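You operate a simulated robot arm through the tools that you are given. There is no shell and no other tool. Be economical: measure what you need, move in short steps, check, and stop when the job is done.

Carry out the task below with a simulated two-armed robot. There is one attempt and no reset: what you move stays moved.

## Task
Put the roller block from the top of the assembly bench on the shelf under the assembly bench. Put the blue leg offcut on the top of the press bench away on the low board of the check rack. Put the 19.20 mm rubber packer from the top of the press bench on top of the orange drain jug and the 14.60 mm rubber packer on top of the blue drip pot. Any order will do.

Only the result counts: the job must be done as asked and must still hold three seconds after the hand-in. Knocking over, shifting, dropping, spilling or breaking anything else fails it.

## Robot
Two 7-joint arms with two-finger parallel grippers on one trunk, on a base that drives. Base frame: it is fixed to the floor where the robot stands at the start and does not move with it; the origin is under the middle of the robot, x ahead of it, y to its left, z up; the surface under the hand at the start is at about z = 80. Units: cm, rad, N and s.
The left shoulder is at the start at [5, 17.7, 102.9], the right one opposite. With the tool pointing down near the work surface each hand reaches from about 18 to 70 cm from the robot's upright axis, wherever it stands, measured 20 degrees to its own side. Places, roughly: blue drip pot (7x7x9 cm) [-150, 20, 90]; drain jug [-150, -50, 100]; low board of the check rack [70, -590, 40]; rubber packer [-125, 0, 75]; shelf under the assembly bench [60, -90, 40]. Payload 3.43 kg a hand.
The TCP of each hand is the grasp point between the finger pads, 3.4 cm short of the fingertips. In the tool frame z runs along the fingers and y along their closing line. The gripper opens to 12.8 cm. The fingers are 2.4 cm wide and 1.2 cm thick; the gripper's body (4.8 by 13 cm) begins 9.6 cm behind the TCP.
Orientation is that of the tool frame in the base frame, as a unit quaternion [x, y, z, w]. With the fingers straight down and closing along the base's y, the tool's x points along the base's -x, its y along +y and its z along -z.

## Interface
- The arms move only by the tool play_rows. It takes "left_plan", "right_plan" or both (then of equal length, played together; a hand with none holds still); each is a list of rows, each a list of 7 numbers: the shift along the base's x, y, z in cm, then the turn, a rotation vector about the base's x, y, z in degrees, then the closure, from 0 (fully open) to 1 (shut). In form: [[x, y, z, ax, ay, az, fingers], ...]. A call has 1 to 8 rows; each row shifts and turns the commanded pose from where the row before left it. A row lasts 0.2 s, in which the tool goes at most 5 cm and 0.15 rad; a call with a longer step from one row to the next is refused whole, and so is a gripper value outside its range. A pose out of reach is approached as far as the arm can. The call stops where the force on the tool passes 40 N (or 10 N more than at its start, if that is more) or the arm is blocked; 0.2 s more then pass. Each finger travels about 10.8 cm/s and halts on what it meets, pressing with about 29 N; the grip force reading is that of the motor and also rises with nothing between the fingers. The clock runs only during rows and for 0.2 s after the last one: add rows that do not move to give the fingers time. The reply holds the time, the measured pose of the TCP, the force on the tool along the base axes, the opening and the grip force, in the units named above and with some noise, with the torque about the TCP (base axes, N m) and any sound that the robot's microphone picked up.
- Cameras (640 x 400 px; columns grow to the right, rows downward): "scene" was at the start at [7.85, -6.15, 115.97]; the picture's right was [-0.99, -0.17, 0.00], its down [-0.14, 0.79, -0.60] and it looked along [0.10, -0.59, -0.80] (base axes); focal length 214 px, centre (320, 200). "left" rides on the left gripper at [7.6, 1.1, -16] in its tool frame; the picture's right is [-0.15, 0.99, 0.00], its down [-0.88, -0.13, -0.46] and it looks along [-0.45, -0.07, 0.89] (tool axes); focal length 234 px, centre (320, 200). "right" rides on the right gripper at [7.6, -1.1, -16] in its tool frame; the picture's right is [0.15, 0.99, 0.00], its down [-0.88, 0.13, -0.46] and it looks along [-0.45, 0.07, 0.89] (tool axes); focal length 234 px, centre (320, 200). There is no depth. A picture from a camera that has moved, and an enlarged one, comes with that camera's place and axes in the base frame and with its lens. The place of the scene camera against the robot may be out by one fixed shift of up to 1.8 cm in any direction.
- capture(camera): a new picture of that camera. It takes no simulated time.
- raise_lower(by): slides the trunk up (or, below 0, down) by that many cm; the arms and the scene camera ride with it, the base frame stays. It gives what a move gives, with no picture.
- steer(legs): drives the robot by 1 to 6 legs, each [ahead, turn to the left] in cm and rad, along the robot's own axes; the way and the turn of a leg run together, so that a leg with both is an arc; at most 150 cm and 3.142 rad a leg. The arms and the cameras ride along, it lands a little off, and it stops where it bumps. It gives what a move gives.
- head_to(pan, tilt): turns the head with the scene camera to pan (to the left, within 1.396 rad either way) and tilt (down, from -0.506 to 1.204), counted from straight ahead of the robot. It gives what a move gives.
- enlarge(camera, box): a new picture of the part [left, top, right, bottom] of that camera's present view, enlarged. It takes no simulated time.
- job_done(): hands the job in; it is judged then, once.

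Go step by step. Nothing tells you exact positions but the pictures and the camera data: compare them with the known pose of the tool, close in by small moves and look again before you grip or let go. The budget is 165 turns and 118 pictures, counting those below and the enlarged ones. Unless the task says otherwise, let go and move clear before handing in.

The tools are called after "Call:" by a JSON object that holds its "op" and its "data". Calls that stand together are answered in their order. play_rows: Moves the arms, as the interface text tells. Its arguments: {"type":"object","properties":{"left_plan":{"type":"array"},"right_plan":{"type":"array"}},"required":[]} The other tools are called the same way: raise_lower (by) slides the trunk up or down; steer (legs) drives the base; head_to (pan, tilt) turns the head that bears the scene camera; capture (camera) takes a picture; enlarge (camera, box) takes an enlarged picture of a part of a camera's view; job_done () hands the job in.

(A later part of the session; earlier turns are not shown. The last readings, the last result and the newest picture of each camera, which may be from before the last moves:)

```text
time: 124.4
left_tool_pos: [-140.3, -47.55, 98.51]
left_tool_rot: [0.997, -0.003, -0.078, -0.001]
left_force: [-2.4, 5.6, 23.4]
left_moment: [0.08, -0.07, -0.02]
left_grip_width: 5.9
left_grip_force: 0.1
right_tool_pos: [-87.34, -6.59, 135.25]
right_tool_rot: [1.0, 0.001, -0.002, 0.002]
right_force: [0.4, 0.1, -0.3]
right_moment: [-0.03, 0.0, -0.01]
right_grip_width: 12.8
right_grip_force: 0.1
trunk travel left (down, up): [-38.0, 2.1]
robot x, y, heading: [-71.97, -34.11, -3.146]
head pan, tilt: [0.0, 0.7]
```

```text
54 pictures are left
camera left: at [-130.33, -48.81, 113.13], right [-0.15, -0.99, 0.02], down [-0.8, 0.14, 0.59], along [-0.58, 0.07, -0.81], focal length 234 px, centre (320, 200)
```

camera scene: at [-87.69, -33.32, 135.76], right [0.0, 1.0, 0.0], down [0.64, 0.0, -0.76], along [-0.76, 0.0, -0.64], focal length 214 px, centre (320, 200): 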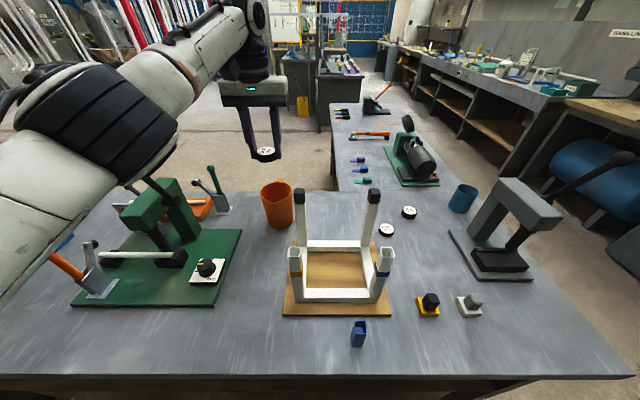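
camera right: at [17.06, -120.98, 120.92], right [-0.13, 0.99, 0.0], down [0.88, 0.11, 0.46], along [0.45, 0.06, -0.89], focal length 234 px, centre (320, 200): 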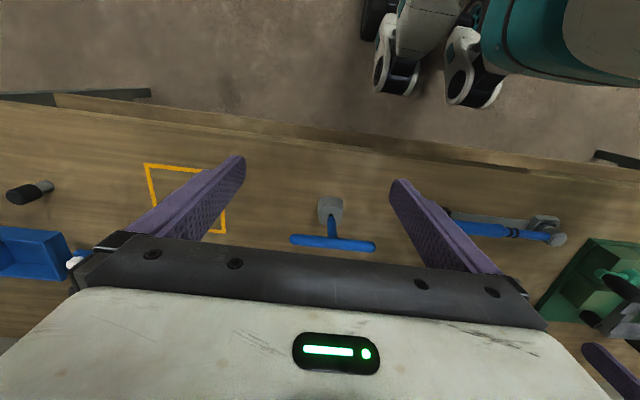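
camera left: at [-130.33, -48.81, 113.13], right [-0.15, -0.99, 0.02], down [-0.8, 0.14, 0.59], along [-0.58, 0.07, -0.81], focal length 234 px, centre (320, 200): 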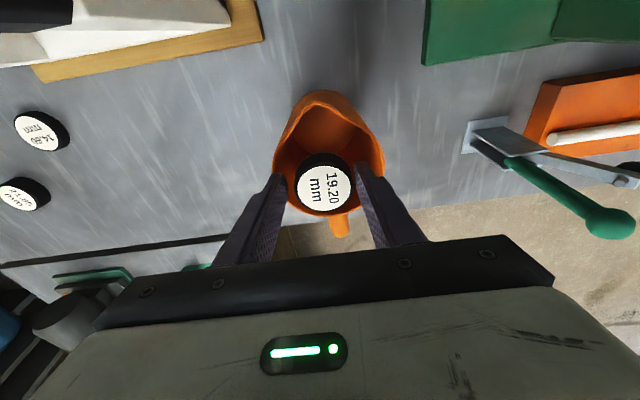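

Released; the fingertips are still pressing on the surface. Lifting straight up in small steps.

Call:
{"op": "play_rows", "data": {"left_plan": [[0, 0, 0.8, 0, 0, 0, 0.5], [0, 0, 0.7, 0, 0, 0, 0.4], [0.1, 0, 1, 0, 0, 0, 0.4], [0.3, 0, 3, 0, 0, 0, 0.4], [0.5, 0, 4, 0, 0, 0, 0.4], [0.5, 0, 4, 0, 0, 0, 0.4]]}}

Call:
{"op": "capture", "data": {"camera": "left"}}

Call:
{"op": "enlarge", "data": {"camera": "scene", "box": [200, 130, 360, 230]}}

```text
time: 125.8
left_tool_pos: [-138.75, -47.84, 111.45]
left_tool_rot: [0.997, -0.002, -0.076, 0.0]
left_force: [-0.4, -0.2, 0.5]
left_moment: [0.0, 0.01, 0.01]
left_grip_width: 7.69
left_grip_force: 0.0
left hand out of reach, approached as far as the arm can: row 4
right_tool_pos: [-87.45, -6.71, 135.21]
right_tool_rot: [1.0, 0.001, -0.001, 0.001]
right_force: [-0.2, -0.4, -0.3]
right_moment: [-0.03, 0.01, 0.0]
right_grip_width: 12.79
right_grip_force: 0.1
trunk travel left (down, up): [-38.0, 2.1]
robot x, y, heading: [-71.72, -34.56, -3.138]
head pan, tilt: [0.0, 0.7]
```

```text
53 pictures are left
camera left: at [-128.86, -49.07, 126.14], right [-0.15, -0.99, 0.02], down [-0.8, 0.13, 0.58], along [-0.58, 0.07, -0.81], focal length 234 px, centre (320, 200)
```

left: 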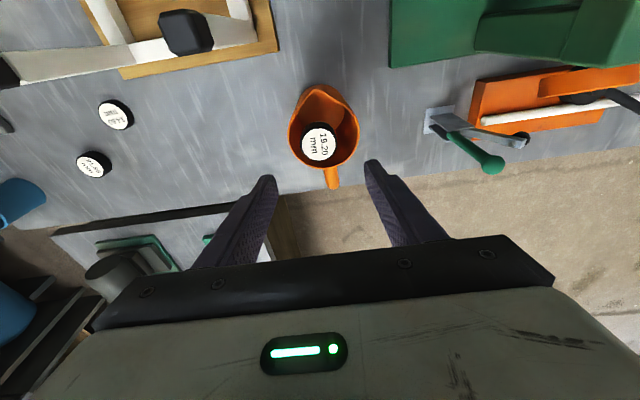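

```text
4.00 times, centred on (280, 180) of scene
camera zoom: at [-87.59, -33.21, 135.78], right [0.0, 1.0, 0.0], down [0.64, 0.0, -0.77], along [-0.77, 0.0, -0.64], focal length 858 px, centre (480, 280)
```

zoom: 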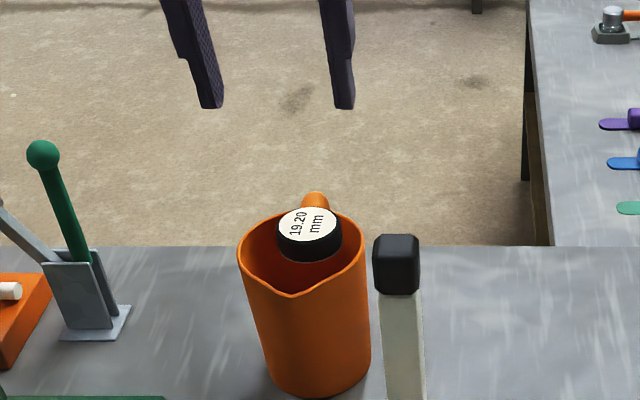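

The 19.20 packer sits on the jug. Next, the 14.60 packer with the right hand, turned 90° so that the gripper body stays clear of the frame's leg.

Call:
{"op": "play_rows", "data": {"right_plan": [[-3.5, -0.3, -2.5, 0, 0, 8.5, 0.3], [-3.5, -0.3, -2.5, 0, 0, 8.5, 0.3], [-3.5, -0.4, -2.5, 0, 0, 8.5, 0.3], [-3.5, -0.4, -2.5, 0, 0, 8.5, 0.3], [-3.5, -0.4, -2.5, 0, 0, 8.5, 0.3], [-3.5, -0.4, -2.5, 0, 0, 8.5, 0.3], [-3.5, -0.4, -2.5, 0, 0, 8.5, 0.3], [-3.5, -0.4, -2.5, 0, 0, 8.5, 0.3]]}}

Call:
{"op": "capture", "data": {"camera": "scene"}}

```text
time: 127.6
left_tool_pos: [-138.68, -48.01, 111.41]
left_tool_rot: [0.997, -0.002, -0.075, 0.0]
left_force: [0.4, 0.2, -0.9]
left_moment: [0.01, 0.02, -0.01]
left_grip_width: 7.67
left_grip_force: 0.1
right_tool_pos: [-107.1, -17.09, 115.83]
right_tool_rot: [0.83, 0.557, -0.001, -0.001]
right_force: [-0.1, 0.1, -0.1]
right_moment: [0.03, 0.05, 0.0]
right_grip_width: 8.97
right_grip_force: 0.0
right hand out of reach, approached as far as the arm can: row 7, 8
trunk travel left (down, up): [-38.0, 2.1]
robot x, y, heading: [-71.99, -34.33, -3.14]
head pan, tilt: [0.0, 0.7]
```

```text
51 pictures are left
camera scene: at [-87.54, -33.3, 135.79], right [0.0, 1.0, 0.0], down [0.64, 0.0, -0.77], along [-0.77, 0.0, -0.64], focal length 214 px, centre (320, 200)
```

scene: 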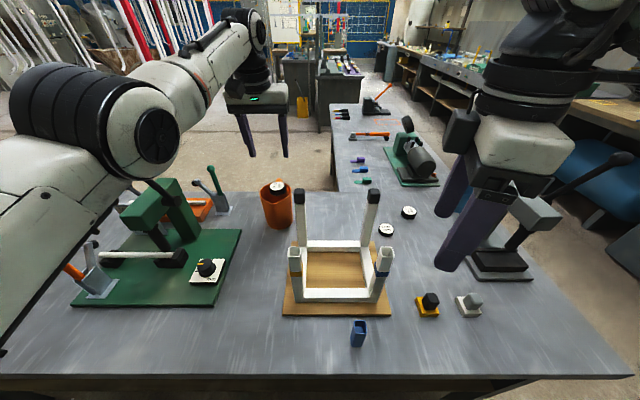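

The hand rotated by 68°. Continuing without more rotation toward the packer, correcting y.

Call:
{"op": "play_rows", "data": {"right_plan": [[-3.5, 1.5, -2.5, 0, 0, 0, 0.3], [-3.5, 1.5, -2.5, 0, 0, 0, 0.3], [-3.5, 1, -2.5, 0, 0, 0, 0.3], [-3.5, 0.6, -2, 0, 0, 0, 0.3], [0, 0, 0, 0, 0, 0, 0.3]]}}

Call:
{"op": "capture", "data": {"camera": "scene"}}

```text
time: 128.8
left_tool_pos: [-138.77, -47.72, 111.41]
left_tool_rot: [0.997, -0.003, -0.075, 0.0]
left_force: [-0.3, -0.5, -0.4]
left_moment: [0.02, -0.01, -0.03]
left_grip_width: 7.68
left_grip_force: 0.1
right_tool_pos: [-109.51, -20.59, 107.66]
right_tool_rot: [0.831, 0.557, -0.001, -0.001]
right_force: [-0.2, 0.0, 0.7]
right_moment: [0.01, 0.02, -0.01]
right_grip_width: 8.99
right_grip_force: 0.0
right hand out of reach, approached as far as the arm can: row 1, 2, 3, 4
trunk travel left (down, up): [-38.0, 2.1]
robot x, y, heading: [-71.7, -34.62, -3.14]
head pan, tilt: [0.0, 0.7]
```

```text
50 pictures are left
camera scene: at [-87.63, -33.21, 135.77], right [0.0, 1.0, 0.0], down [0.64, 0.0, -0.77], along [-0.77, 0.0, -0.64], focal length 214 px, centre (320, 200)
```

scene: 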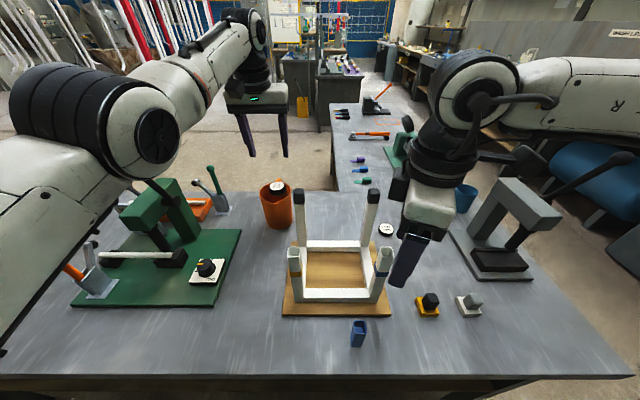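

The rotated wrist restricts reach. I'll lift, move away from the frame, and rotate back.

Call:
{"op": "play_rows", "data": {"right_plan": [[1, 1, 3, 0, 0, -8, 0.3], [0, 2, 2, 0, 0, -8.5, 0.3], [0, 2, 2, 0, 0, -8.5, 0.3], [0, 2, 1, 0, 0, -8.5, 0.3], [0, 2, 0, 0, 0, -8.5, 0.3], [0, 2, 0, 0, 0, -8.5, 0.3], [0, 1, 0, 0, 0, -8.5, 0.3], [0, 0, 0, 0, 0, -8.5, 0.3]]}}

```text
time: 130.6
left_tool_pos: [-138.74, -47.93, 111.45]
left_tool_rot: [0.997, -0.002, -0.074, 0.0]
left_force: [-0.3, -0.3, 0.2]
left_moment: [0.0, 0.0, 0.02]
left_grip_width: 7.69
left_grip_force: 0.1
right_tool_pos: [-108.5, -8.56, 115.64]
right_tool_rot: [1.0, 0.004, -0.001, 0.002]
right_force: [0.2, -0.4, 0.6]
right_moment: [0.01, 0.02, 0.02]
right_grip_width: 8.97
right_grip_force: 0.1
trunk travel left (down, up): [-38.0, 2.1]
robot x, y, heading: [-71.58, -34.47, -3.141]
head pan, tilt: [0.0, 0.7]
```

Let me look with the right wrist camera to measure the actual gap between leg and packer.

Call:
{"op": "play_rows", "data": {"right_plan": [[-4.5, -0.5, -1, 0, 0, 0, 0.4], [-4.5, -0.5, -2, 0, 0, 0, 0.4], [-4, -0.5, -2, 0, 0, 0, 0.4], [0, 0, 0, 0, 0, 0, 0.4]]}}

Call:
{"op": "capture", "data": {"camera": "right"}}

```text
time: 131.6
left_tool_pos: [-138.7, -47.91, 111.48]
left_tool_rot: [0.997, -0.003, -0.075, -0.001]
left_force: [0.5, 0.1, -0.4]
left_moment: [0.03, 0.01, -0.03]
left_grip_width: 7.72
left_grip_force: 0.0
right_tool_pos: [-121.34, -10.12, 110.51]
right_tool_rot: [1.0, 0.006, -0.002, 0.001]
right_force: [-0.5, -0.7, 0.2]
right_moment: [0.01, 0.03, 0.02]
right_grip_width: 7.7
right_grip_force: 0.0
trunk travel left (down, up): [-38.0, 2.1]
robot x, y, heading: [-71.43, -34.4, -3.141]
head pan, tilt: [0.0, 0.7]
```

```text
49 pictures are left
camera right: at [-113.8, -8.85, 126.44], right [0.16, -0.99, 0.0], down [-0.88, -0.14, 0.46], along [-0.45, -0.07, -0.89], focal length 234 px, centre (320, 200)
```

right: 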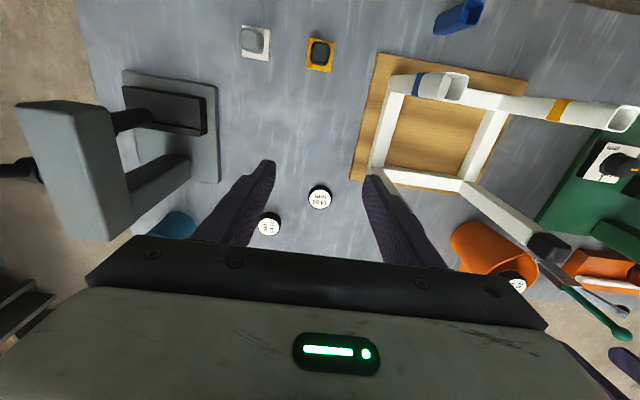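

The leg cap is at (-127,-22), well clear of the straight gripper at x=-135. The packer is at (-135.0,-12.2). Approaching without rotation.

Call:
{"op": "play_rows", "data": {"right_plan": [[-2.5, -0.4, -3.5, 0, 0, 0, 0.4], [-3, -0.4, -3.5, 0, 0, 0, 0.4], [-3, -0.4, -3.5, 0, 0, 0, 0.4], [-3, -0.4, -3.5, 0, 0, 0, 0.4], [-2.2, -0.4, -2, 0, 0, 0, 0.4], [0, 0, 0, 0, 0, 0, 0.4]]}}

Call:
{"op": "capture", "data": {"camera": "right"}}

Call:
{"op": "capture", "data": {"camera": "scene"}}

```text
time: 133.0
left_tool_pos: [-138.76, -47.93, 111.43]
left_tool_rot: [0.997, -0.002, -0.074, 0.0]
left_force: [0.2, -1.3, -0.1]
left_moment: [0.02, 0.01, -0.01]
left_grip_width: 7.7
left_grip_force: 0.1
right_tool_pos: [-127.36, -7.62, 97.22]
right_tool_rot: [1.0, 0.005, -0.001, 0.002]
right_force: [0.6, -0.2, -0.4]
right_moment: [-0.02, -0.02, 0.0]
right_grip_width: 7.68
right_grip_force: 0.1
right hand out of reach, approached as far as the arm can: row 3, 4, 5
trunk travel left (down, up): [-38.0, 2.1]
robot x, y, heading: [-71.94, -34.24, -3.142]
head pan, tilt: [0.0, 0.7]
```

```text
48 pictures are left
camera right: at [-119.68, -6.43, 113.07], right [0.16, -0.99, 0.0], down [-0.88, -0.14, 0.46], along [-0.45, -0.07, -0.89], focal length 234 px, centre (320, 200)
```

right: 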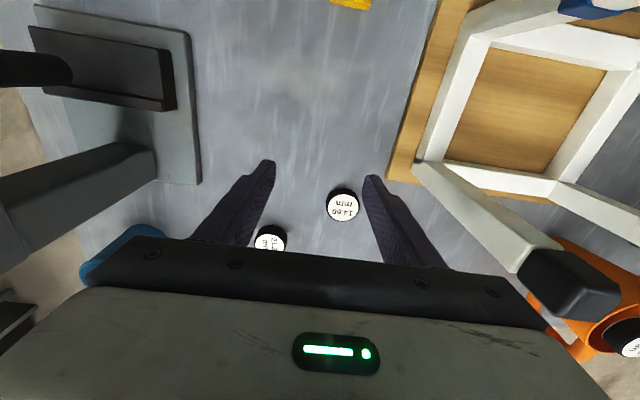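

```text
47 pictures are left
camera scene: at [-87.65, -33.23, 135.77], right [0.0, 1.0, 0.0], down [0.64, 0.0, -0.76], along [-0.76, 0.0, -0.64], focal length 214 px, centre (320, 200)
```

scene: 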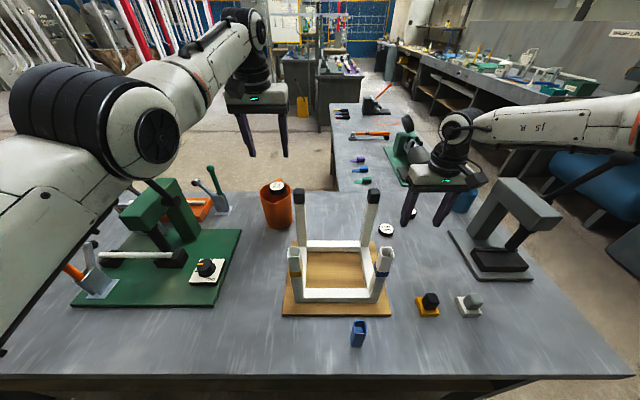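

The right arm's elbow swings wide toward the press lever and can't reach. I'll retract both arms and use the left arm from y≈24 instead, which worked before.

Call:
{"op": "play_rows", "data": {"right_plan": [[1, 0, 4, 0, 0, 0, 0.4], [1, 0, 4, 0, 0, 0, 0.4], [1, 0, 4, 0, 0, 0, 0.4], [4, 0, 2, 0, 0, 0, 0.2], [4.5, 0, 1.5, 0, 0, 0, 0], [4.5, 0, 1.5, 0, 0, 0, 0], [4.5, 0, 1.5, 0, 0, 0, 0], [4.5, 0, 1.5, 0, 0, 0, 0]], "left_plan": [[4, 0, 1.5, 0, -4.4, 0, 0.3], [4, 0, 1, 0, -4.2, 0, 0.3], [4.5, 0, 0.5, 0, 0, 0, 0.3], [4.5, 0, 0, 0, 0, 0, 0.3], [4.5, 0, 0, 0, 0, 0, 0.3], [4.5, 0, 0, 0, 0, 0, 0.3], [4.5, 0, 0, 0, 0, 0, 0.3], [4.5, 0, 0, 0, 0, 0, 0.3]]}}

Call:
{"op": "capture", "data": {"camera": "scene"}}

```text
time: 134.8
left_tool_pos: [-131.17, -43.78, 120.51]
left_tool_rot: [1.0, -0.003, 0.003, 0.0]
left_force: [-0.6, 0.3, -0.2]
left_moment: [-0.01, 0.0, 0.0]
left_grip_width: 8.97
left_grip_force: 0.1
left hand out of reach, approached as far as the arm can: row 1, 2, 3, 4, 5, 6, 7, 8
right_tool_pos: [-102.09, -7.55, 117.1]
right_tool_rot: [1.0, 0.005, -0.001, 0.001]
right_force: [0.1, 0.0, 0.5]
right_moment: [0.0, 0.02, 0.0]
right_grip_width: 12.79
right_grip_force: 0.1
trunk travel left (down, up): [-38.0, 2.1]
robot x, y, heading: [-71.77, -34.49, -3.142]
head pan, tilt: [0.0, 0.7]
```

```text
46 pictures are left
camera scene: at [-87.54, -33.19, 135.79], right [0.0, 1.0, 0.0], down [0.64, 0.0, -0.77], along [-0.77, 0.0, -0.64], focal length 214 px, centre (320, 200)
```

scene: 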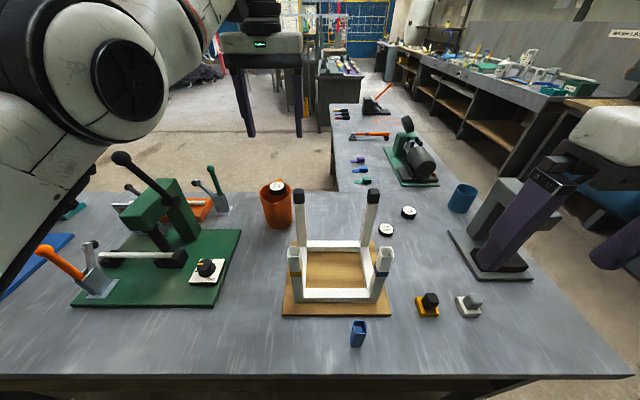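

The left arm reported odd reach limits; I'll pull it back in smaller steps with lowering.

Call:
{"op": "play_rows", "data": {"left_plan": [[3, -1, -2, 0, 0, 0, 0.3], [3, -1, -2, 0, 0, 0, 0.3], [3, -1, -1, 0, 0, 0, 0.3], [4, -1, 0, 0, 0, 0, 0.3], [4, 0, 0, 0, 0, 0, 0.3]]}}

Call:
{"op": "capture", "data": {"camera": "scene"}}

```text
time: 136.0
left_tool_pos: [-130.66, -43.22, 121.53]
left_tool_rot: [1.0, -0.002, 0.002, -0.001]
left_force: [-1.5, -0.7, 0.2]
left_moment: [-0.02, 0.01, -0.03]
left_grip_width: 8.97
left_grip_force: 0.1
left hand out of reach, approached as far as the arm can: row 1, 2, 3, 4, 5
right_tool_pos: [-102.13, -7.48, 117.13]
right_tool_rot: [1.0, 0.005, 0.0, 0.002]
right_force: [0.5, 0.6, 0.0]
right_moment: [-0.02, 0.01, -0.03]
right_grip_width: 12.77
right_grip_force: 0.1
trunk travel left (down, up): [-38.0, 2.1]
robot x, y, heading: [-71.8, -34.47, -3.143]
head pan, tilt: [0.0, 0.7]
```

```text
45 pictures are left
camera scene: at [-87.62, -33.18, 135.77], right [0.0, 1.0, 0.0], down [0.64, 0.0, -0.77], along [-0.77, 0.0, -0.64], focal length 214 px, centre (320, 200)
```

scene: 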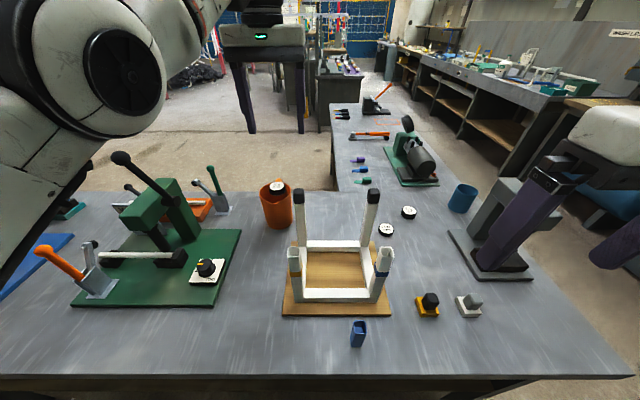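

The wrist seems at a joint limit; tilting the tool outward may free it.

Call:
{"op": "play_rows", "data": {"left_plan": [[0, 0, 0, 0, 8, 0, 0.3], [0, 0, 0, 0, 8, 0, 0.3], [2, 0, 0, 0, 4, 0, 0.3], [3, 0, 0, 0, 0, 0, 0.3], [4, 0, 0, 0, 0, 0, 0.3], [4, 0, 0, 0, 0, 0, 0.3]]}}

```text
time: 137.4
left_tool_pos: [-134.6, -39.31, 128.11]
left_tool_rot: [0.986, 0.003, -0.168, -0.001]
left_force: [0.2, -0.5, -0.2]
left_moment: [0.0, -0.01, 0.02]
left_grip_width: 8.97
left_grip_force: 0.1
left hand out of reach, approached as far as the arm can: row 1, 2, 3, 4, 5, 6
right_tool_pos: [-102.05, -7.73, 116.91]
right_tool_rot: [1.0, 0.005, -0.001, 0.001]
right_force: [-0.6, -0.1, 0.3]
right_moment: [0.03, -0.05, 0.01]
right_grip_width: 12.78
right_grip_force: 0.0
trunk travel left (down, up): [-38.0, 2.1]
robot x, y, heading: [-71.81, -34.83, -3.141]
head pan, tilt: [0.0, 0.7]
```

Strange behaviour; let me look at the left arm's configuration.

Call:
{"op": "head_to", "data": {"pan": 0.5, "tilt": 0.0}}

Call:
{"op": "capture", "data": {"camera": "scene"}}

```text
time: 138.5
left_tool_pos: [-134.39, -39.21, 128.38]
left_tool_rot: [0.985, 0.003, -0.17, -0.002]
left_force: [0.3, 0.0, -1.0]
left_moment: [0.02, -0.04, -0.02]
left_grip_width: 8.93
left_grip_force: 0.2
right_tool_pos: [-102.17, -7.58, 117.09]
right_tool_rot: [1.0, 0.005, -0.001, 0.002]
right_force: [0.9, 0.4, 0.2]
right_moment: [0.01, 0.02, -0.01]
right_grip_width: 12.8
right_grip_force: 0.1
trunk travel left (down, up): [-38.0, 2.1]
robot x, y, heading: [-71.76, -34.4, -3.147]
head pan, tilt: [0.499, 0.0]
```

```text
44 pictures are left
camera scene: at [-87.06, -37.53, 142.15], right [-0.48, 0.88, 0.0], down [0.0, 0.0, -1.0], along [-0.88, -0.48, 0.0], focal length 214 px, centre (320, 200)
```

scene: 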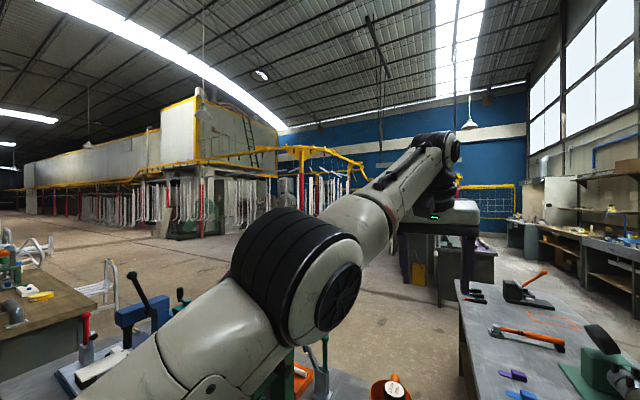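

I'll try a different direction: left and down.

Call:
{"op": "play_rows", "data": {"left_plan": [[0, -4, 0, 0, -4, 0, 0.3], [0, -4, 0, 0, -4, 0, 0.3], [0, -4, -1, 0, -4, 0, 0.3], [1, -4, -1, 0, -4, 0, 0.3], [2, -4, -1, 0, -4, 0, 0.3]]}}

```text
time: 139.7
left_tool_pos: [-132.16, -54.89, 125.96]
left_tool_rot: [0.999, -0.002, -0.034, -0.001]
left_force: [0.2, 0.0, 0.2]
left_moment: [-0.01, -0.02, -0.04]
left_grip_width: 8.95
left_grip_force: 0.1
left hand out of reach, approached as far as the arm can: row 1, 2, 3, 5
right_tool_pos: [-102.13, -7.55, 117.15]
right_tool_rot: [1.0, 0.006, 0.0, 0.002]
right_force: [0.5, 0.2, 0.3]
right_moment: [0.02, -0.02, 0.04]
right_grip_width: 12.79
right_grip_force: 0.1
trunk travel left (down, up): [-38.0, 2.1]
robot x, y, heading: [-71.54, -34.3, -3.139]
head pan, tilt: [0.499, 0.0]
```

Moving left works. Continue pulling back from here.

Call:
{"op": "play_rows", "data": {"left_plan": [[2, -3, -1, 0, 0, 0, 0.3], [3, -3, -1, 0, 0, 0, 0.3], [4, -2, -1, 0, 0, 0, 0.3], [4, 0, -1, 0, 0, 0, 0.3], [4, 0, -1, 0, 0, 0, 0.3], [4, 0, 0, 0, 0, 0, 0.3]]}}

```text
time: 141.1
left_tool_pos: [-132.14, -62.82, 125.98]
left_tool_rot: [0.999, -0.002, -0.034, -0.002]
left_force: [-0.8, -0.2, -0.5]
left_moment: [0.01, 0.0, 0.01]
left_grip_width: 8.95
left_grip_force: 0.1
left hand out of reach, approached as far as the arm can: row 1, 2, 3, 4, 5, 6
right_tool_pos: [-102.13, -7.63, 116.97]
right_tool_rot: [1.0, 0.005, -0.001, 0.002]
right_force: [-0.2, 0.5, 0.1]
right_moment: [0.01, -0.03, 0.02]
right_grip_width: 12.77
right_grip_force: 0.0
trunk travel left (down, up): [-38.0, 2.1]
robot x, y, heading: [-71.62, -34.32, -3.145]
head pan, tilt: [0.499, 0.0]
```

The arm looks stretched straight (singular). I'll swing the hand up and back tangentially to get the elbow to bend.

Call:
{"op": "play_rows", "data": {"left_plan": [[2.5, 0, 3, 0, 0, 0, 0.3], [3, 0, 3, 0, 0, 0, 0.3], [3.5, 0, 3, 0, 0, 0, 0.3], [4, 0, 2, 0, 0, 0, 0.3], [4.5, 0, 1, 0, 0, 0, 0.3]]}}

```text
time: 142.3
left_tool_pos: [-132.1, -62.79, 125.82]
left_tool_rot: [0.999, -0.002, -0.034, -0.001]
left_force: [0.8, -0.3, -0.7]
left_moment: [0.01, -0.02, 0.0]
left_grip_width: 8.97
left_grip_force: 0.1
left hand out of reach, approached as far as the arm can: row 1, 2, 3, 4, 5
right_tool_pos: [-102.11, -7.71, 117.08]
right_tool_rot: [1.0, 0.005, -0.001, 0.002]
right_force: [0.3, -0.1, 0.2]
right_moment: [0.01, -0.01, -0.01]
right_grip_width: 12.79
right_grip_force: 0.2
trunk travel left (down, up): [-38.0, 2.1]
robot x, y, heading: [-71.54, -34.46, -3.138]
head pan, tilt: [0.499, 0.0]
```

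Call:
{"op": "play_rows", "data": {"left_plan": [[0, 0, -3, 0, 0, 0, 0.3], [0, 0, -4, 0, 0, 0, 0.3], [-1, 0, -4, 0, 0, 0, 0.3], [0, 0, -4, 0, 0, 0, 0.3]]}}

```text
time: 143.3
left_tool_pos: [-137.3, -63.03, 112.4]
left_tool_rot: [0.999, -0.002, -0.033, -0.001]
left_force: [0.4, -0.1, 0.5]
left_moment: [0.0, 0.0, 0.01]
left_grip_width: 8.97
left_grip_force: 0.2
left hand out of reach, approached as far as the arm can: row 1, 2, 3, 4
right_tool_pos: [-102.19, -7.7, 116.99]
right_tool_rot: [1.0, 0.006, -0.001, 0.002]
right_force: [-0.9, -0.5, 0.3]
right_moment: [0.0, -0.02, -0.01]
right_grip_width: 12.8
right_grip_force: 0.0
trunk travel left (down, up): [-38.0, 2.1]
robot x, y, heading: [-71.92, -34.78, -3.143]
head pan, tilt: [0.499, 0.0]
```

Downward motion works along the reach sphere. I'll use the combination that worked before: tilt outward (brings the wrist inward) plus lowering, then retract.

Call:
{"op": "play_rows", "data": {"left_plan": [[1, 1.5, -1, 0, 8, 0, 0.3], [2, 1.5, -1, 0, 8, 0, 0.3], [2, 1, -1, 0, 8, 0, 0.3], [3, 0, 0, 0, 8, 0, 0.3], [4, 0, 0, 0, 0, 0, 0.3], [4, 0, 0, 0, 0, 0, 0.3]]}}

```text
time: 144.7
left_tool_pos: [-148.29, -60.86, 115.8]
left_tool_rot: [0.962, -0.002, -0.273, 0.001]
left_force: [0.0, 0.1, -0.6]
left_moment: [-0.01, 0.02, -0.01]
left_grip_width: 8.98
left_grip_force: 0.1
left hand out of reach, approached as far as the arm can: row 1, 2, 3, 4, 5, 6
right_tool_pos: [-102.09, -7.57, 117.09]
right_tool_rot: [1.0, 0.005, 0.0, 0.002]
right_force: [1.0, 0.6, -0.2]
right_moment: [-0.01, 0.0, 0.02]
right_grip_width: 12.82
right_grip_force: 0.1
trunk travel left (down, up): [-38.0, 2.1]
robot x, y, heading: [-71.69, -34.57, -3.145]
head pan, tilt: [0.499, 0.0]
```

Call:
{"op": "play_rows", "data": {"left_plan": [[1, 0, 2.5, 0, 0, 0, 0.3], [1.5, 0, 2.8, 0, 0, 0, 0.3], [2, 0, 2.8, 0, 0, 0, 0.3]]}}

Call:
{"op": "capture", "data": {"camera": "scene"}}

```text
time: 145.5
left_tool_pos: [-145.27, -60.74, 124.46]
left_tool_rot: [0.962, -0.002, -0.274, -0.001]
left_force: [0.0, 0.1, 0.6]
left_moment: [0.05, -0.02, -0.01]
left_grip_width: 8.94
left_grip_force: 0.0
left hand out of reach, approached as far as the arm can: row 1, 2, 3
right_tool_pos: [-102.15, -7.66, 117.11]
right_tool_rot: [1.0, 0.005, 0.0, 0.002]
right_force: [-0.2, 0.9, 0.0]
right_moment: [-0.02, 0.02, -0.05]
right_grip_width: 12.79
right_grip_force: 0.1
trunk travel left (down, up): [-38.0, 2.1]
robot x, y, heading: [-72.09, -34.57, -3.142]
head pan, tilt: [0.499, 0.0]
```

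```text
43 pictures are left
camera scene: at [-86.97, -37.51, 142.16], right [-0.48, 0.88, 0.0], down [0.0, 0.0, -1.0], along [-0.88, -0.48, 0.0], focal length 214 px, centre (320, 200)
```

scene: 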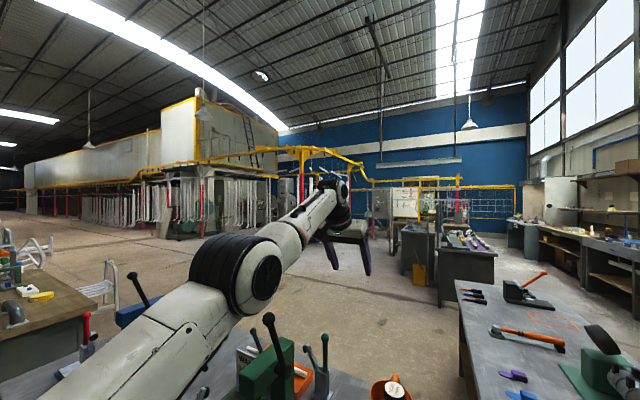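

Call:
{"op": "play_rows", "data": {"left_plan": [[3, 0, -2, 0, 0, 0, 0.3], [3, 0, -2, 0, 0, 0, 0.3]]}}

Call:
{"op": "play_rows", "data": {"left_plan": [[3, 3, 0, 0, 0, 0, 0.3], [3, 3, 0, 0, 0, 0, 0.3]]}}

Call:
{"op": "play_rows", "data": {"left_plan": [[0, 0, 0, 8, 0, 0, 0.3], [3, 0, 0, 8, 0, 0, 0.3], [3, 0, 0, 8, 0, 0, 0.3]]}}

```text
time: 146.1
left_tool_pos: [-145.65, -61.04, 123.6]
left_tool_rot: [0.962, -0.003, -0.272, 0.0]
left_force: [0.6, 0.4, -0.2]
left_moment: [0.01, -0.03, -0.01]
left_grip_width: 8.95
left_grip_force: 0.0
left hand out of reach, approached as far as the arm can: row 1, 2
right_tool_pos: [-102.28, -7.65, 116.92]
right_tool_rot: [1.0, 0.004, -0.001, 0.002]
right_force: [-0.4, 0.3, 0.5]
right_moment: [0.01, -0.01, -0.02]
right_grip_width: 12.81
right_grip_force: 0.1
trunk travel left (down, up): [-38.0, 2.1]
robot x, y, heading: [-71.83, -34.36, -3.14]
head pan, tilt: [0.499, 0.0]
```

```text
time: 146.7
left_tool_pos: [-144.63, -54.79, 125.81]
left_tool_rot: [0.962, -0.003, -0.272, 0.0]
left_force: [-0.5, -0.2, 0.3]
left_moment: [-0.01, -0.02, -0.01]
left_grip_width: 8.97
left_grip_force: 0.0
left hand out of reach, approached as far as the arm can: row 1, 2
right_tool_pos: [-102.06, -7.66, 117.05]
right_tool_rot: [1.0, 0.005, -0.001, 0.002]
right_force: [0.2, 0.3, 0.2]
right_moment: [-0.01, 0.0, 0.02]
right_grip_width: 12.81
right_grip_force: 0.0
trunk travel left (down, up): [-38.0, 2.1]
robot x, y, heading: [-72.08, -34.73, -3.141]
head pan, tilt: [0.499, 0.0]
```

```text
time: 147.5
left_tool_pos: [-144.15, -55.23, 128.56]
left_tool_rot: [0.941, 0.055, -0.265, -0.201]
left_force: [0.0, 0.0, 0.8]
left_moment: [0.0, 0.01, -0.01]
left_grip_width: 8.95
left_grip_force: 0.2
left hand out of reach, approached as far as the arm can: row 2, 3
right_tool_pos: [-102.1, -7.8, 117.08]
right_tool_rot: [1.0, 0.006, -0.001, 0.001]
right_force: [-0.5, -0.5, 0.6]
right_moment: [0.02, 0.01, 0.01]
right_grip_width: 12.8
right_grip_force: 0.0
trunk travel left (down, up): [-38.0, 2.1]
robot x, y, heading: [-71.79, -34.16, -3.142]
head pan, tilt: [0.499, 0.0]
```

The arm is singularly straight. I'll sweep it upward over several rows, so that the elbow gradually takes a bend, then pull in.

Call:
{"op": "play_rows", "data": {"left_plan": [[1, 0, 4.5, 0, 5, 0, 0.3], [1, 0, 4.5, 0, 5, 0, 0.3], [1.5, 0, 4.5, 0, 5, 0, 0.3], [2, 0, 4, 0, 5, 0, 0.3], [2, 0, 4, 0, 5, 0, 0.3], [3, 0, 3, 0, 0, 0, 0.3], [4, 0, 2, 0, 0, 0, 0.3], [4, 0, 0, 0, 0, 0, 0.3]]}}

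```text
time: 149.3
left_tool_pos: [-130.11, -55.76, 159.64]
left_tool_rot: [0.861, 0.01, -0.465, -0.207]
left_force: [0.5, 0.8, 0.0]
left_moment: [0.03, -0.03, 0.03]
left_grip_width: 8.99
left_grip_force: 0.0
left hand out of reach, approached as far as the arm can: row 1, 2, 3, 4, 5, 7, 8
right_tool_pos: [-102.19, -7.66, 117.17]
right_tool_rot: [1.0, 0.005, -0.002, 0.002]
right_force: [0.2, 0.0, 0.0]
right_moment: [-0.01, 0.03, 0.0]
right_grip_width: 12.81
right_grip_force: 0.1
trunk travel left (down, up): [-38.0, 2.1]
robot x, y, heading: [-71.6, -34.14, -3.141]
head pan, tilt: [0.499, 0.0]
```

Call:
{"op": "play_rows", "data": {"left_plan": [[2.5, 0, 3, 0, 0, 0, 0.3], [3, 0, 3, 0, 0, 0, 0.3], [3.5, 0, 2.5, 0, 0, 0, 0.3], [4, 0, 2, 0, 0, 0, 0.3], [4, 0, 1, 0, 0, 0, 0.3], [4, 0, 0, 0, 0, 0, 0.3], [4, 0, -1, 0, 0, 0, 0.3]]}}

Call:
{"op": "head_to", "data": {"pan": 0.7, "tilt": -0.3}}

Call:
{"op": "capture", "data": {"camera": "scene"}}

```text
time: 150.9
left_tool_pos: [-103.3, -55.61, 167.37]
left_tool_rot: [0.858, 0.009, -0.468, -0.21]
left_force: [-4.2, 3.9, -2.8]
left_moment: [-0.07, -0.06, 0.1]
left_grip_width: 8.98
left_grip_force: 0.1
left hand out of reach, approached as far as the arm can: row 1, 2, 3, 4, 6
right_tool_pos: [-102.04, -7.55, 117.09]
right_tool_rot: [1.0, 0.005, -0.001, 0.002]
right_force: [0.6, -0.5, -0.2]
right_moment: [-0.04, 0.06, -0.02]
right_grip_width: 12.79
right_grip_force: 0.1
trunk travel left (down, up): [-38.0, 2.1]
robot x, y, heading: [-71.78, -34.41, -3.142]
head pan, tilt: [0.499, 0.0]
```

```text
time: 151.7
left_tool_pos: [-103.01, -56.05, 167.54]
left_tool_rot: [0.854, 0.006, -0.473, -0.215]
left_force: [0.6, 0.7, -0.4]
left_moment: [0.02, 0.02, -0.04]
left_grip_width: 8.94
left_grip_force: 0.1
right_tool_pos: [-101.99, -7.77, 117.07]
right_tool_rot: [1.0, 0.005, -0.001, 0.001]
right_force: [1.1, 0.4, -0.5]
right_moment: [0.01, 0.01, -0.01]
right_grip_width: 12.82
right_grip_force: 0.0
trunk travel left (down, up): [-38.0, 2.1]
robot x, y, heading: [-71.3, -33.99, -3.14]
head pan, tilt: [0.7, -0.3]
```

```text
42 pictures are left
camera scene: at [-85.1, -38.35, 144.7], right [-0.64, 0.76, 0.0], down [-0.23, -0.19, -0.96], along [-0.73, -0.62, 0.3], focal length 214 px, centre (320, 200)
```

scene: 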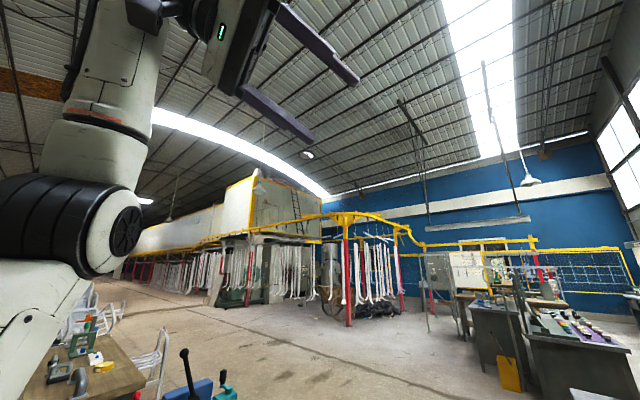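

The elbow is bent again. Now bring the hand down and straighten the tool.

Call:
{"op": "play_rows", "data": {"left_plan": [[0, 0.3, -4.5, -3.2, -7.1, -0.1, 0.3], [0, 0.3, -4.5, -3.2, -7.1, -0.1, 0.3], [0, 0.3, -4.5, -3.2, -7.1, -0.1, 0.3], [0, 0.3, -4.5, -3.2, -7.1, -0.1, 0.3], [0, 0.3, -4.5, -3.2, -7.1, -0.1, 0.3], [0, 0.3, -4.5, -3.2, -7.1, -0.1, 0.3], [0, 0.3, -4.5, -3.2, -7.1, -0.1, 0.3], [0, 0.3, -4.5, -3.2, -7.1, -0.1, 0.3]]}}

```text
time: 153.5
left_tool_pos: [-103.78, -53.25, 130.91]
left_tool_rot: [1.0, 0.001, 0.009, 0.007]
left_force: [-0.7, -0.1, 0.2]
left_moment: [0.0, -0.02, 0.02]
left_grip_width: 8.96
left_grip_force: 0.0
right_tool_pos: [-102.13, -7.65, 117.03]
right_tool_rot: [1.0, 0.006, 0.0, 0.002]
right_force: [-0.7, -0.2, 0.3]
right_moment: [0.0, -0.03, 0.0]
right_grip_width: 12.8
right_grip_force: 0.1
trunk travel left (down, up): [-38.0, 2.1]
robot x, y, heading: [-71.84, -34.36, -3.143]
head pan, tilt: [0.7, -0.3]
```

Recovered. Lower the left hand a little, straighten, then drive to y≈24.

Call:
{"op": "play_rows", "data": {"left_plan": [[0, 0.3, -4, 0.8, 1, 0, 0.3], [0, 0.3, -4, 0, 0, 0, 0.3], [0, 0.3, -4, 0, 0, 0, 0.3], [0, 0.3, -3.5, 0, 0, 0, 0.3]]}}

Call:
{"op": "steer", "data": {"legs": [[-24, 0], [0, -1.571], [57, 0], [0, 1.571], [23, 0]]}}

Call:
{"op": "head_to", "data": {"pan": 0.1, "tilt": 0.7}}

Call:
{"op": "capture", "data": {"camera": "scene"}}

```text
time: 154.5
left_tool_pos: [-103.57, -52.12, 115.58]
left_tool_rot: [1.0, 0.001, -0.002, 0.001]
left_force: [-0.5, -0.1, 0.4]
left_moment: [0.04, -0.01, 0.02]
left_grip_width: 8.96
left_grip_force: 0.0
right_tool_pos: [-102.09, -7.59, 116.95]
right_tool_rot: [1.0, 0.006, -0.002, 0.001]
right_force: [0.2, 0.1, 0.4]
right_moment: [0.03, -0.01, 0.0]
right_grip_width: 12.82
right_grip_force: 0.0
trunk travel left (down, up): [-38.0, 2.1]
robot x, y, heading: [-71.71, -34.52, -3.136]
head pan, tilt: [0.7, -0.3]
```

```text
time: 168.1
left_tool_pos: [-102.49, 4.78, 115.36]
left_tool_rot: [1.0, 0.002, -0.001, -0.001]
left_force: [-0.1, 0.4, 0.5]
left_moment: [-0.01, -0.03, -0.03]
left_grip_width: 8.94
left_grip_force: 0.1
right_tool_pos: [-100.89, 49.26, 117.19]
right_tool_rot: [1.0, 0.005, -0.001, 0.001]
right_force: [0.1, -0.6, -0.8]
right_moment: [0.0, -0.04, 0.01]
right_grip_width: 12.83
right_grip_force: 0.1
trunk travel left (down, up): [-38.0, 2.1]
robot x, y, heading: [-70.2, 22.67, -3.139]
head pan, tilt: [0.7, -0.3]
```

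```text
time: 169.4
left_tool_pos: [-102.43, 4.61, 115.44]
left_tool_rot: [1.0, 0.003, -0.002, 0.0]
left_force: [-0.5, -0.4, 0.1]
left_moment: [0.0, -0.01, -0.01]
left_grip_width: 8.97
left_grip_force: 0.1
right_tool_pos: [-100.78, 49.26, 117.16]
right_tool_rot: [1.0, 0.004, -0.001, 0.002]
right_force: [0.2, 0.4, -0.2]
right_moment: [0.02, -0.02, -0.02]
right_grip_width: 12.8
right_grip_force: 0.1
trunk travel left (down, up): [-38.0, 2.1]
robot x, y, heading: [-70.22, 22.38, -3.14]
head pan, tilt: [0.099, 0.7]
```

```text
41 pictures are left
camera scene: at [-86.34, 22.89, 135.78], right [-0.1, 0.99, 0.0], down [0.64, 0.06, -0.77], along [-0.76, -0.08, -0.64], focal length 214 px, centre (320, 200)
```

scene: 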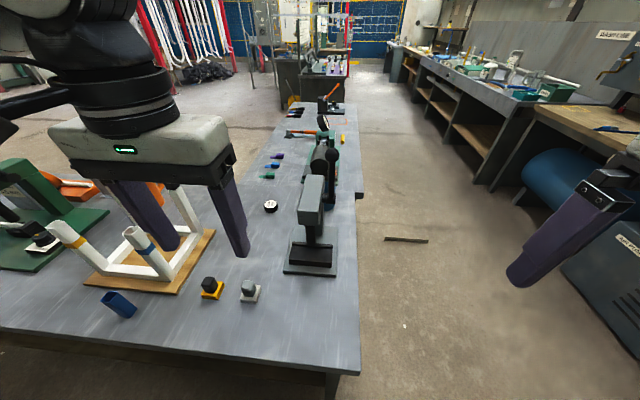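

Base is at (-70,22). I edge forward 2 cm and extend the left hand with a small tilt toward the 14.60 packer.

Call:
{"op": "steer", "data": {"legs": [[2, 0]]}}

Call:
{"op": "play_rows", "data": {"left_plan": [[-3.8, -2.1, -2, 0, 3, 0, 0.4], [-3.8, -2.1, -2, 0, 3, 0, 0.4], [-3.8, -2.1, -2, 0, 1, 0, 0.4], [-3.8, -2.1, -2.3, 0, 0, 0, 0.4], [-3.8, -2.1, -2.3, 0, 0, 0, 0.4], [-3.8, -2.1, -2.3, 0, 0, 0, 0.4], [0, 0, 0, 0, 0, 0, 0.4]]}}

Call:
{"op": "capture", "data": {"camera": "left"}}

Call:
{"op": "capture", "data": {"camera": "scene"}}

```text
time: 170.2
left_tool_pos: [-104.61, 4.71, 115.43]
left_tool_rot: [1.0, 0.003, -0.001, -0.001]
left_force: [-0.5, 0.3, 0.0]
left_moment: [0.01, -0.02, 0.03]
left_grip_width: 8.97
left_grip_force: 0.0
right_tool_pos: [-103.02, 49.36, 116.96]
right_tool_rot: [1.0, 0.006, 0.0, 0.002]
right_force: [-0.5, -0.6, -0.3]
right_moment: [-0.03, -0.05, 0.0]
right_grip_width: 12.8
right_grip_force: 0.0
trunk travel left (down, up): [-38.0, 2.1]
robot x, y, heading: [-72.3, 22.68, -3.141]
head pan, tilt: [0.099, 0.7]
```

```text
time: 171.8
left_tool_pos: [-127.27, -7.95, 102.48]
left_tool_rot: [0.998, 0.002, -0.064, 0.0]
left_force: [-0.5, -0.5, 0.2]
left_moment: [-0.01, 0.03, -0.03]
left_grip_width: 7.67
left_grip_force: 0.1
right_tool_pos: [-102.75, 49.33, 117.17]
right_tool_rot: [1.0, 0.005, -0.001, 0.002]
right_force: [1.0, -0.6, -0.5]
right_moment: [0.0, 0.01, 0.0]
right_grip_width: 12.78
right_grip_force: 0.0
trunk travel left (down, up): [-38.0, 2.1]
robot x, y, heading: [-72.6, 22.34, -3.139]
head pan, tilt: [0.099, 0.7]
```

```text
40 pictures are left
camera left: at [-117.67, -9.02, 117.44], right [-0.14, -0.99, 0.02], down [-0.82, 0.13, 0.56], along [-0.56, 0.06, -0.83], focal length 234 px, centre (320, 200)
```

left: 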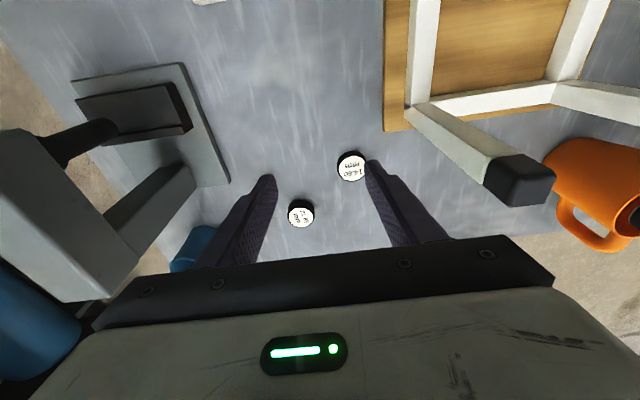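

```text
39 pictures are left
camera scene: at [-88.27, 22.9, 135.78], right [-0.1, 0.99, 0.0], down [0.64, 0.06, -0.77], along [-0.76, -0.08, -0.64], focal length 214 px, centre (320, 200)
```

scene: 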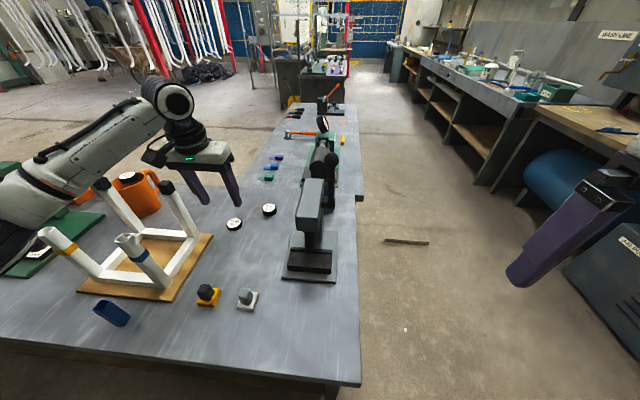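

The packer is at (-135,-12.5). Continuing down toward it.

Call:
{"op": "play_rows", "data": {"left_plan": [[-1.8, -1.1, -3, 0, 0, 0, 0.4], [-1.8, -1.1, -3, 0, 0, 0, 0.4], [-1.9, -1.1, -3, 0, 0, 0, 0.4], [-1.9, -1.1, -3, 0, 0, 0, 0.4], [0, 0, 0, 0, 0, 0, 0.4]]}}

Call:
{"op": "capture", "data": {"camera": "left"}}

```text
time: 173.0
left_tool_pos: [-134.58, -12.17, 90.51]
left_tool_rot: [0.998, 0.001, -0.063, -0.001]
left_force: [0.6, 0.4, 0.4]
left_moment: [0.01, 0.01, -0.01]
left_grip_width: 7.67
left_grip_force: 0.1
right_tool_pos: [-102.86, 49.39, 117.17]
right_tool_rot: [1.0, 0.006, -0.001, 0.001]
right_force: [0.4, 0.1, 0.0]
right_moment: [-0.02, 0.02, 0.02]
right_grip_width: 12.8
right_grip_force: 0.1
trunk travel left (down, up): [-38.0, 2.1]
robot x, y, heading: [-72.8, 22.52, -3.143]
head pan, tilt: [0.099, 0.7]
```

```text
38 pictures are left
camera left: at [-125.14, -13.36, 105.46], right [-0.14, -0.99, 0.02], down [-0.82, 0.13, 0.56], along [-0.56, 0.06, -0.83], focal length 234 px, centre (320, 200)
```

left: 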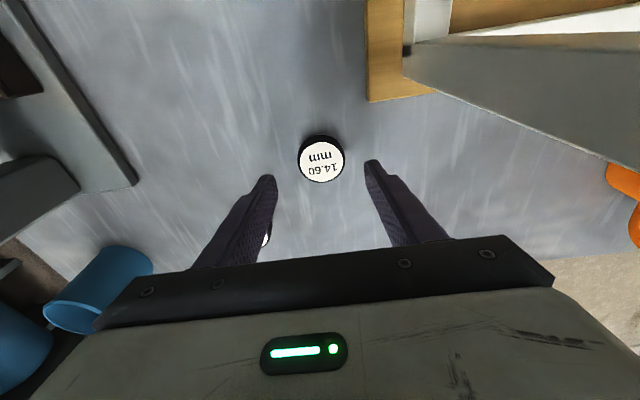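

Aligned. Lowering and closing.

Call:
{"op": "play_rows", "data": {"left_plan": [[0, -0.1, -2.5, 0, 0, 0, 0.4], [-0.1, -0.1, -2, 0, 0, 0, 0.4], [0, 0, 0, 0, 0, 0, 0.5], [0, 0, 0, 0, 0, 0, 0.75], [0, 0, 0, 0, 0, 0, 0.75], [0, 0, 0, 0, 0, 0, 0.75], [0, 0, 0, 0, 0, 0, 0.75]]}}

Call:
{"op": "capture", "data": {"camera": "left"}}

```text
time: 174.6
left_tool_pos: [-134.71, -12.4, 86.08]
left_tool_rot: [0.998, 0.002, -0.063, 0.0]
left_force: [-1.3, 0.7, -0.1]
left_moment: [0.01, -0.02, -0.04]
left_grip_width: 4.87
left_grip_force: 28.9
right_tool_pos: [-102.97, 49.26, 117.01]
right_tool_rot: [1.0, 0.006, -0.001, 0.001]
right_force: [-0.3, -0.9, -0.4]
right_moment: [0.03, -0.01, -0.02]
right_grip_width: 12.8
right_grip_force: 0.3
trunk travel left (down, up): [-38.0, 2.1]
robot x, y, heading: [-72.48, 22.98, -3.137]
head pan, tilt: [0.099, 0.7]
```

```text
37 pictures are left
camera left: at [-125.2, -13.55, 100.93], right [-0.14, -0.99, 0.02], down [-0.82, 0.13, 0.56], along [-0.56, 0.06, -0.83], focal length 234 px, centre (320, 200)
```

left: 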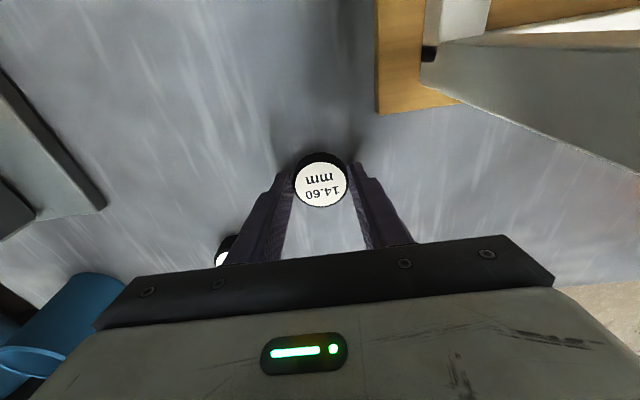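

The 14.60 packer is gripped. Lifting and retracting along the same path, and tucking the right hand.

Call:
{"op": "play_rows", "data": {"left_plan": [[0, 0, 2.5, 0, 0, 0, 0.75], [0, 0, 2.5, 0, 0, 0, 0.75], [1.9, 1.1, 3, 0, 0, 0, 0.75], [1.9, 1.1, 3, 0, 0, 0, 0.75], [1.9, 1.1, 3, 0, 0, 0, 0.75], [1.8, 1.1, 3, 0, 0, 0, 0.75], [3.8, 2.1, 2, 0, 0, 0, 0.75], [3.8, 2.1, 2, 0, 0, 0, 0.75]]}}

Call:
{"op": "play_rows", "data": {"left_plan": [[3.8, 2.1, 2, 0, -2, 0, 0.75], [3.8, 2.1, 2, 0, -2.5, 0, 0.75], [3.8, 2.1, 2, 0, -2.8, 0, 0.75], [2, 0, 1, 0, 0, 0, 0.75]], "right_plan": [[3, 0, 3.5, 0, 0, 0, 0], [3, 0, 3.5, 0, 0, 0, 0], [3, 0, 3.5, 0, 0, 0, 0], [3, 0, 3, 0, 0, 0, 0]]}}

Call:
{"op": "capture", "data": {"camera": "left"}}

```text
time: 176.4
left_tool_pos: [-119.58, -3.82, 106.92]
left_tool_rot: [0.998, 0.002, -0.062, 0.001]
left_force: [0.1, 0.1, -0.7]
left_moment: [0.01, -0.01, -0.01]
left_grip_width: 4.84
left_grip_force: 29.0
right_tool_pos: [-102.79, 49.21, 117.12]
right_tool_rot: [1.0, 0.006, -0.002, 0.002]
right_force: [0.2, 0.0, 0.0]
right_moment: [0.01, -0.01, -0.03]
right_grip_width: 12.81
right_grip_force: 0.1
trunk travel left (down, up): [-38.0, 2.1]
robot x, y, heading: [-72.57, 22.72, -3.137]
head pan, tilt: [0.099, 0.7]
```

```text
time: 177.4
left_tool_pos: [-105.96, 2.29, 114.05]
left_tool_rot: [1.0, 0.002, 0.001, 0.0]
left_force: [-0.1, -0.7, -1.0]
left_moment: [0.01, 0.0, 0.02]
left_grip_width: 4.86
left_grip_force: 28.5
right_tool_pos: [-90.77, 49.22, 130.62]
right_tool_rot: [1.0, 0.006, -0.001, 0.0]
right_force: [0.9, -0.3, 0.3]
right_moment: [0.0, 0.0, 0.01]
right_grip_width: 12.8
right_grip_force: 0.0
trunk travel left (down, up): [-38.0, 2.1]
robot x, y, heading: [-72.31, 22.9, -3.14]
head pan, tilt: [0.099, 0.7]
```

```text
36 pictures are left
camera left: at [-98.46, 1.26, 130.11], right [-0.14, -0.99, 0.0], down [-0.88, 0.13, 0.45], along [-0.45, 0.06, -0.89], focal length 234 px, centre (320, 200)
```

left: 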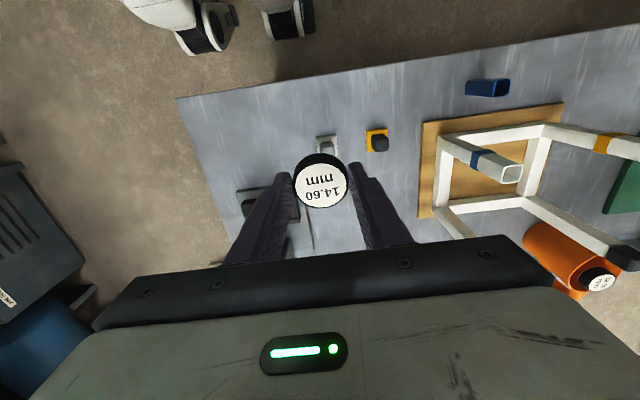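

Packer held. Driving round to the +y side of the bench, to face the pot from the south-east heading.

Call:
{"op": "steer", "data": {"legs": [[-25, 0], [0, -1.571], [58, 0], [0, 1.571], [140, 0], [0, 2.04]]}}

Call:
{"op": "head_to", "data": {"pan": 0.1, "tilt": 0.6}}

Call:
{"op": "capture", "data": {"camera": "scene"}}

```text
time: 201.3
left_tool_pos: [-155.02, 58.87, 114.01]
left_tool_rot: [0.521, 0.854, 0.001, 0.0]
left_force: [0.1, 0.6, -0.4]
left_moment: [-0.03, 0.01, -0.03]
left_grip_width: 4.84
left_grip_force: 28.8
right_tool_pos: [-203.78, 51.16, 130.62]
right_tool_rot: [0.517, 0.856, 0.001, 0.002]
right_force: [-0.8, -0.2, -0.9]
right_moment: [-0.01, 0.0, 0.02]
right_grip_width: 12.81
right_grip_force: 0.0
trunk travel left (down, up): [-38.0, 2.1]
robot x, y, heading: [-188.93, 79.31, -1.102]
head pan, tilt: [0.099, 0.7]
```

```text
time: 201.9
left_tool_pos: [-155.07, 58.89, 114.08]
left_tool_rot: [0.521, 0.854, 0.001, -0.001]
left_force: [-0.5, -0.5, -0.7]
left_moment: [-0.01, -0.02, -0.01]
left_grip_width: 4.86
left_grip_force: 29.1
right_tool_pos: [-203.72, 51.05, 130.51]
right_tool_rot: [0.517, 0.856, 0.001, 0.002]
right_force: [0.5, 0.5, 0.2]
right_moment: [0.01, 0.01, -0.02]
right_grip_width: 12.83
right_grip_force: 0.1
trunk travel left (down, up): [-38.0, 2.1]
robot x, y, heading: [-188.2, 79.75, -1.098]
head pan, tilt: [0.099, 0.6]
```

```text
35 pictures are left
camera scene: at [-180.76, 67.08, 136.63], right [-0.84, -0.54, 0.0], down [-0.31, 0.48, -0.82], along [0.45, -0.69, -0.57], focal length 214 px, centre (320, 200)
```

scene: 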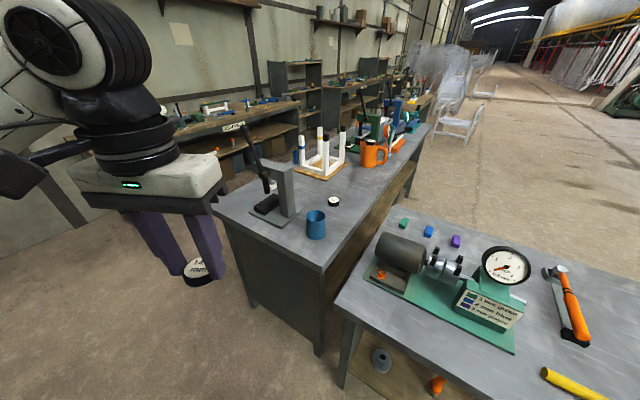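

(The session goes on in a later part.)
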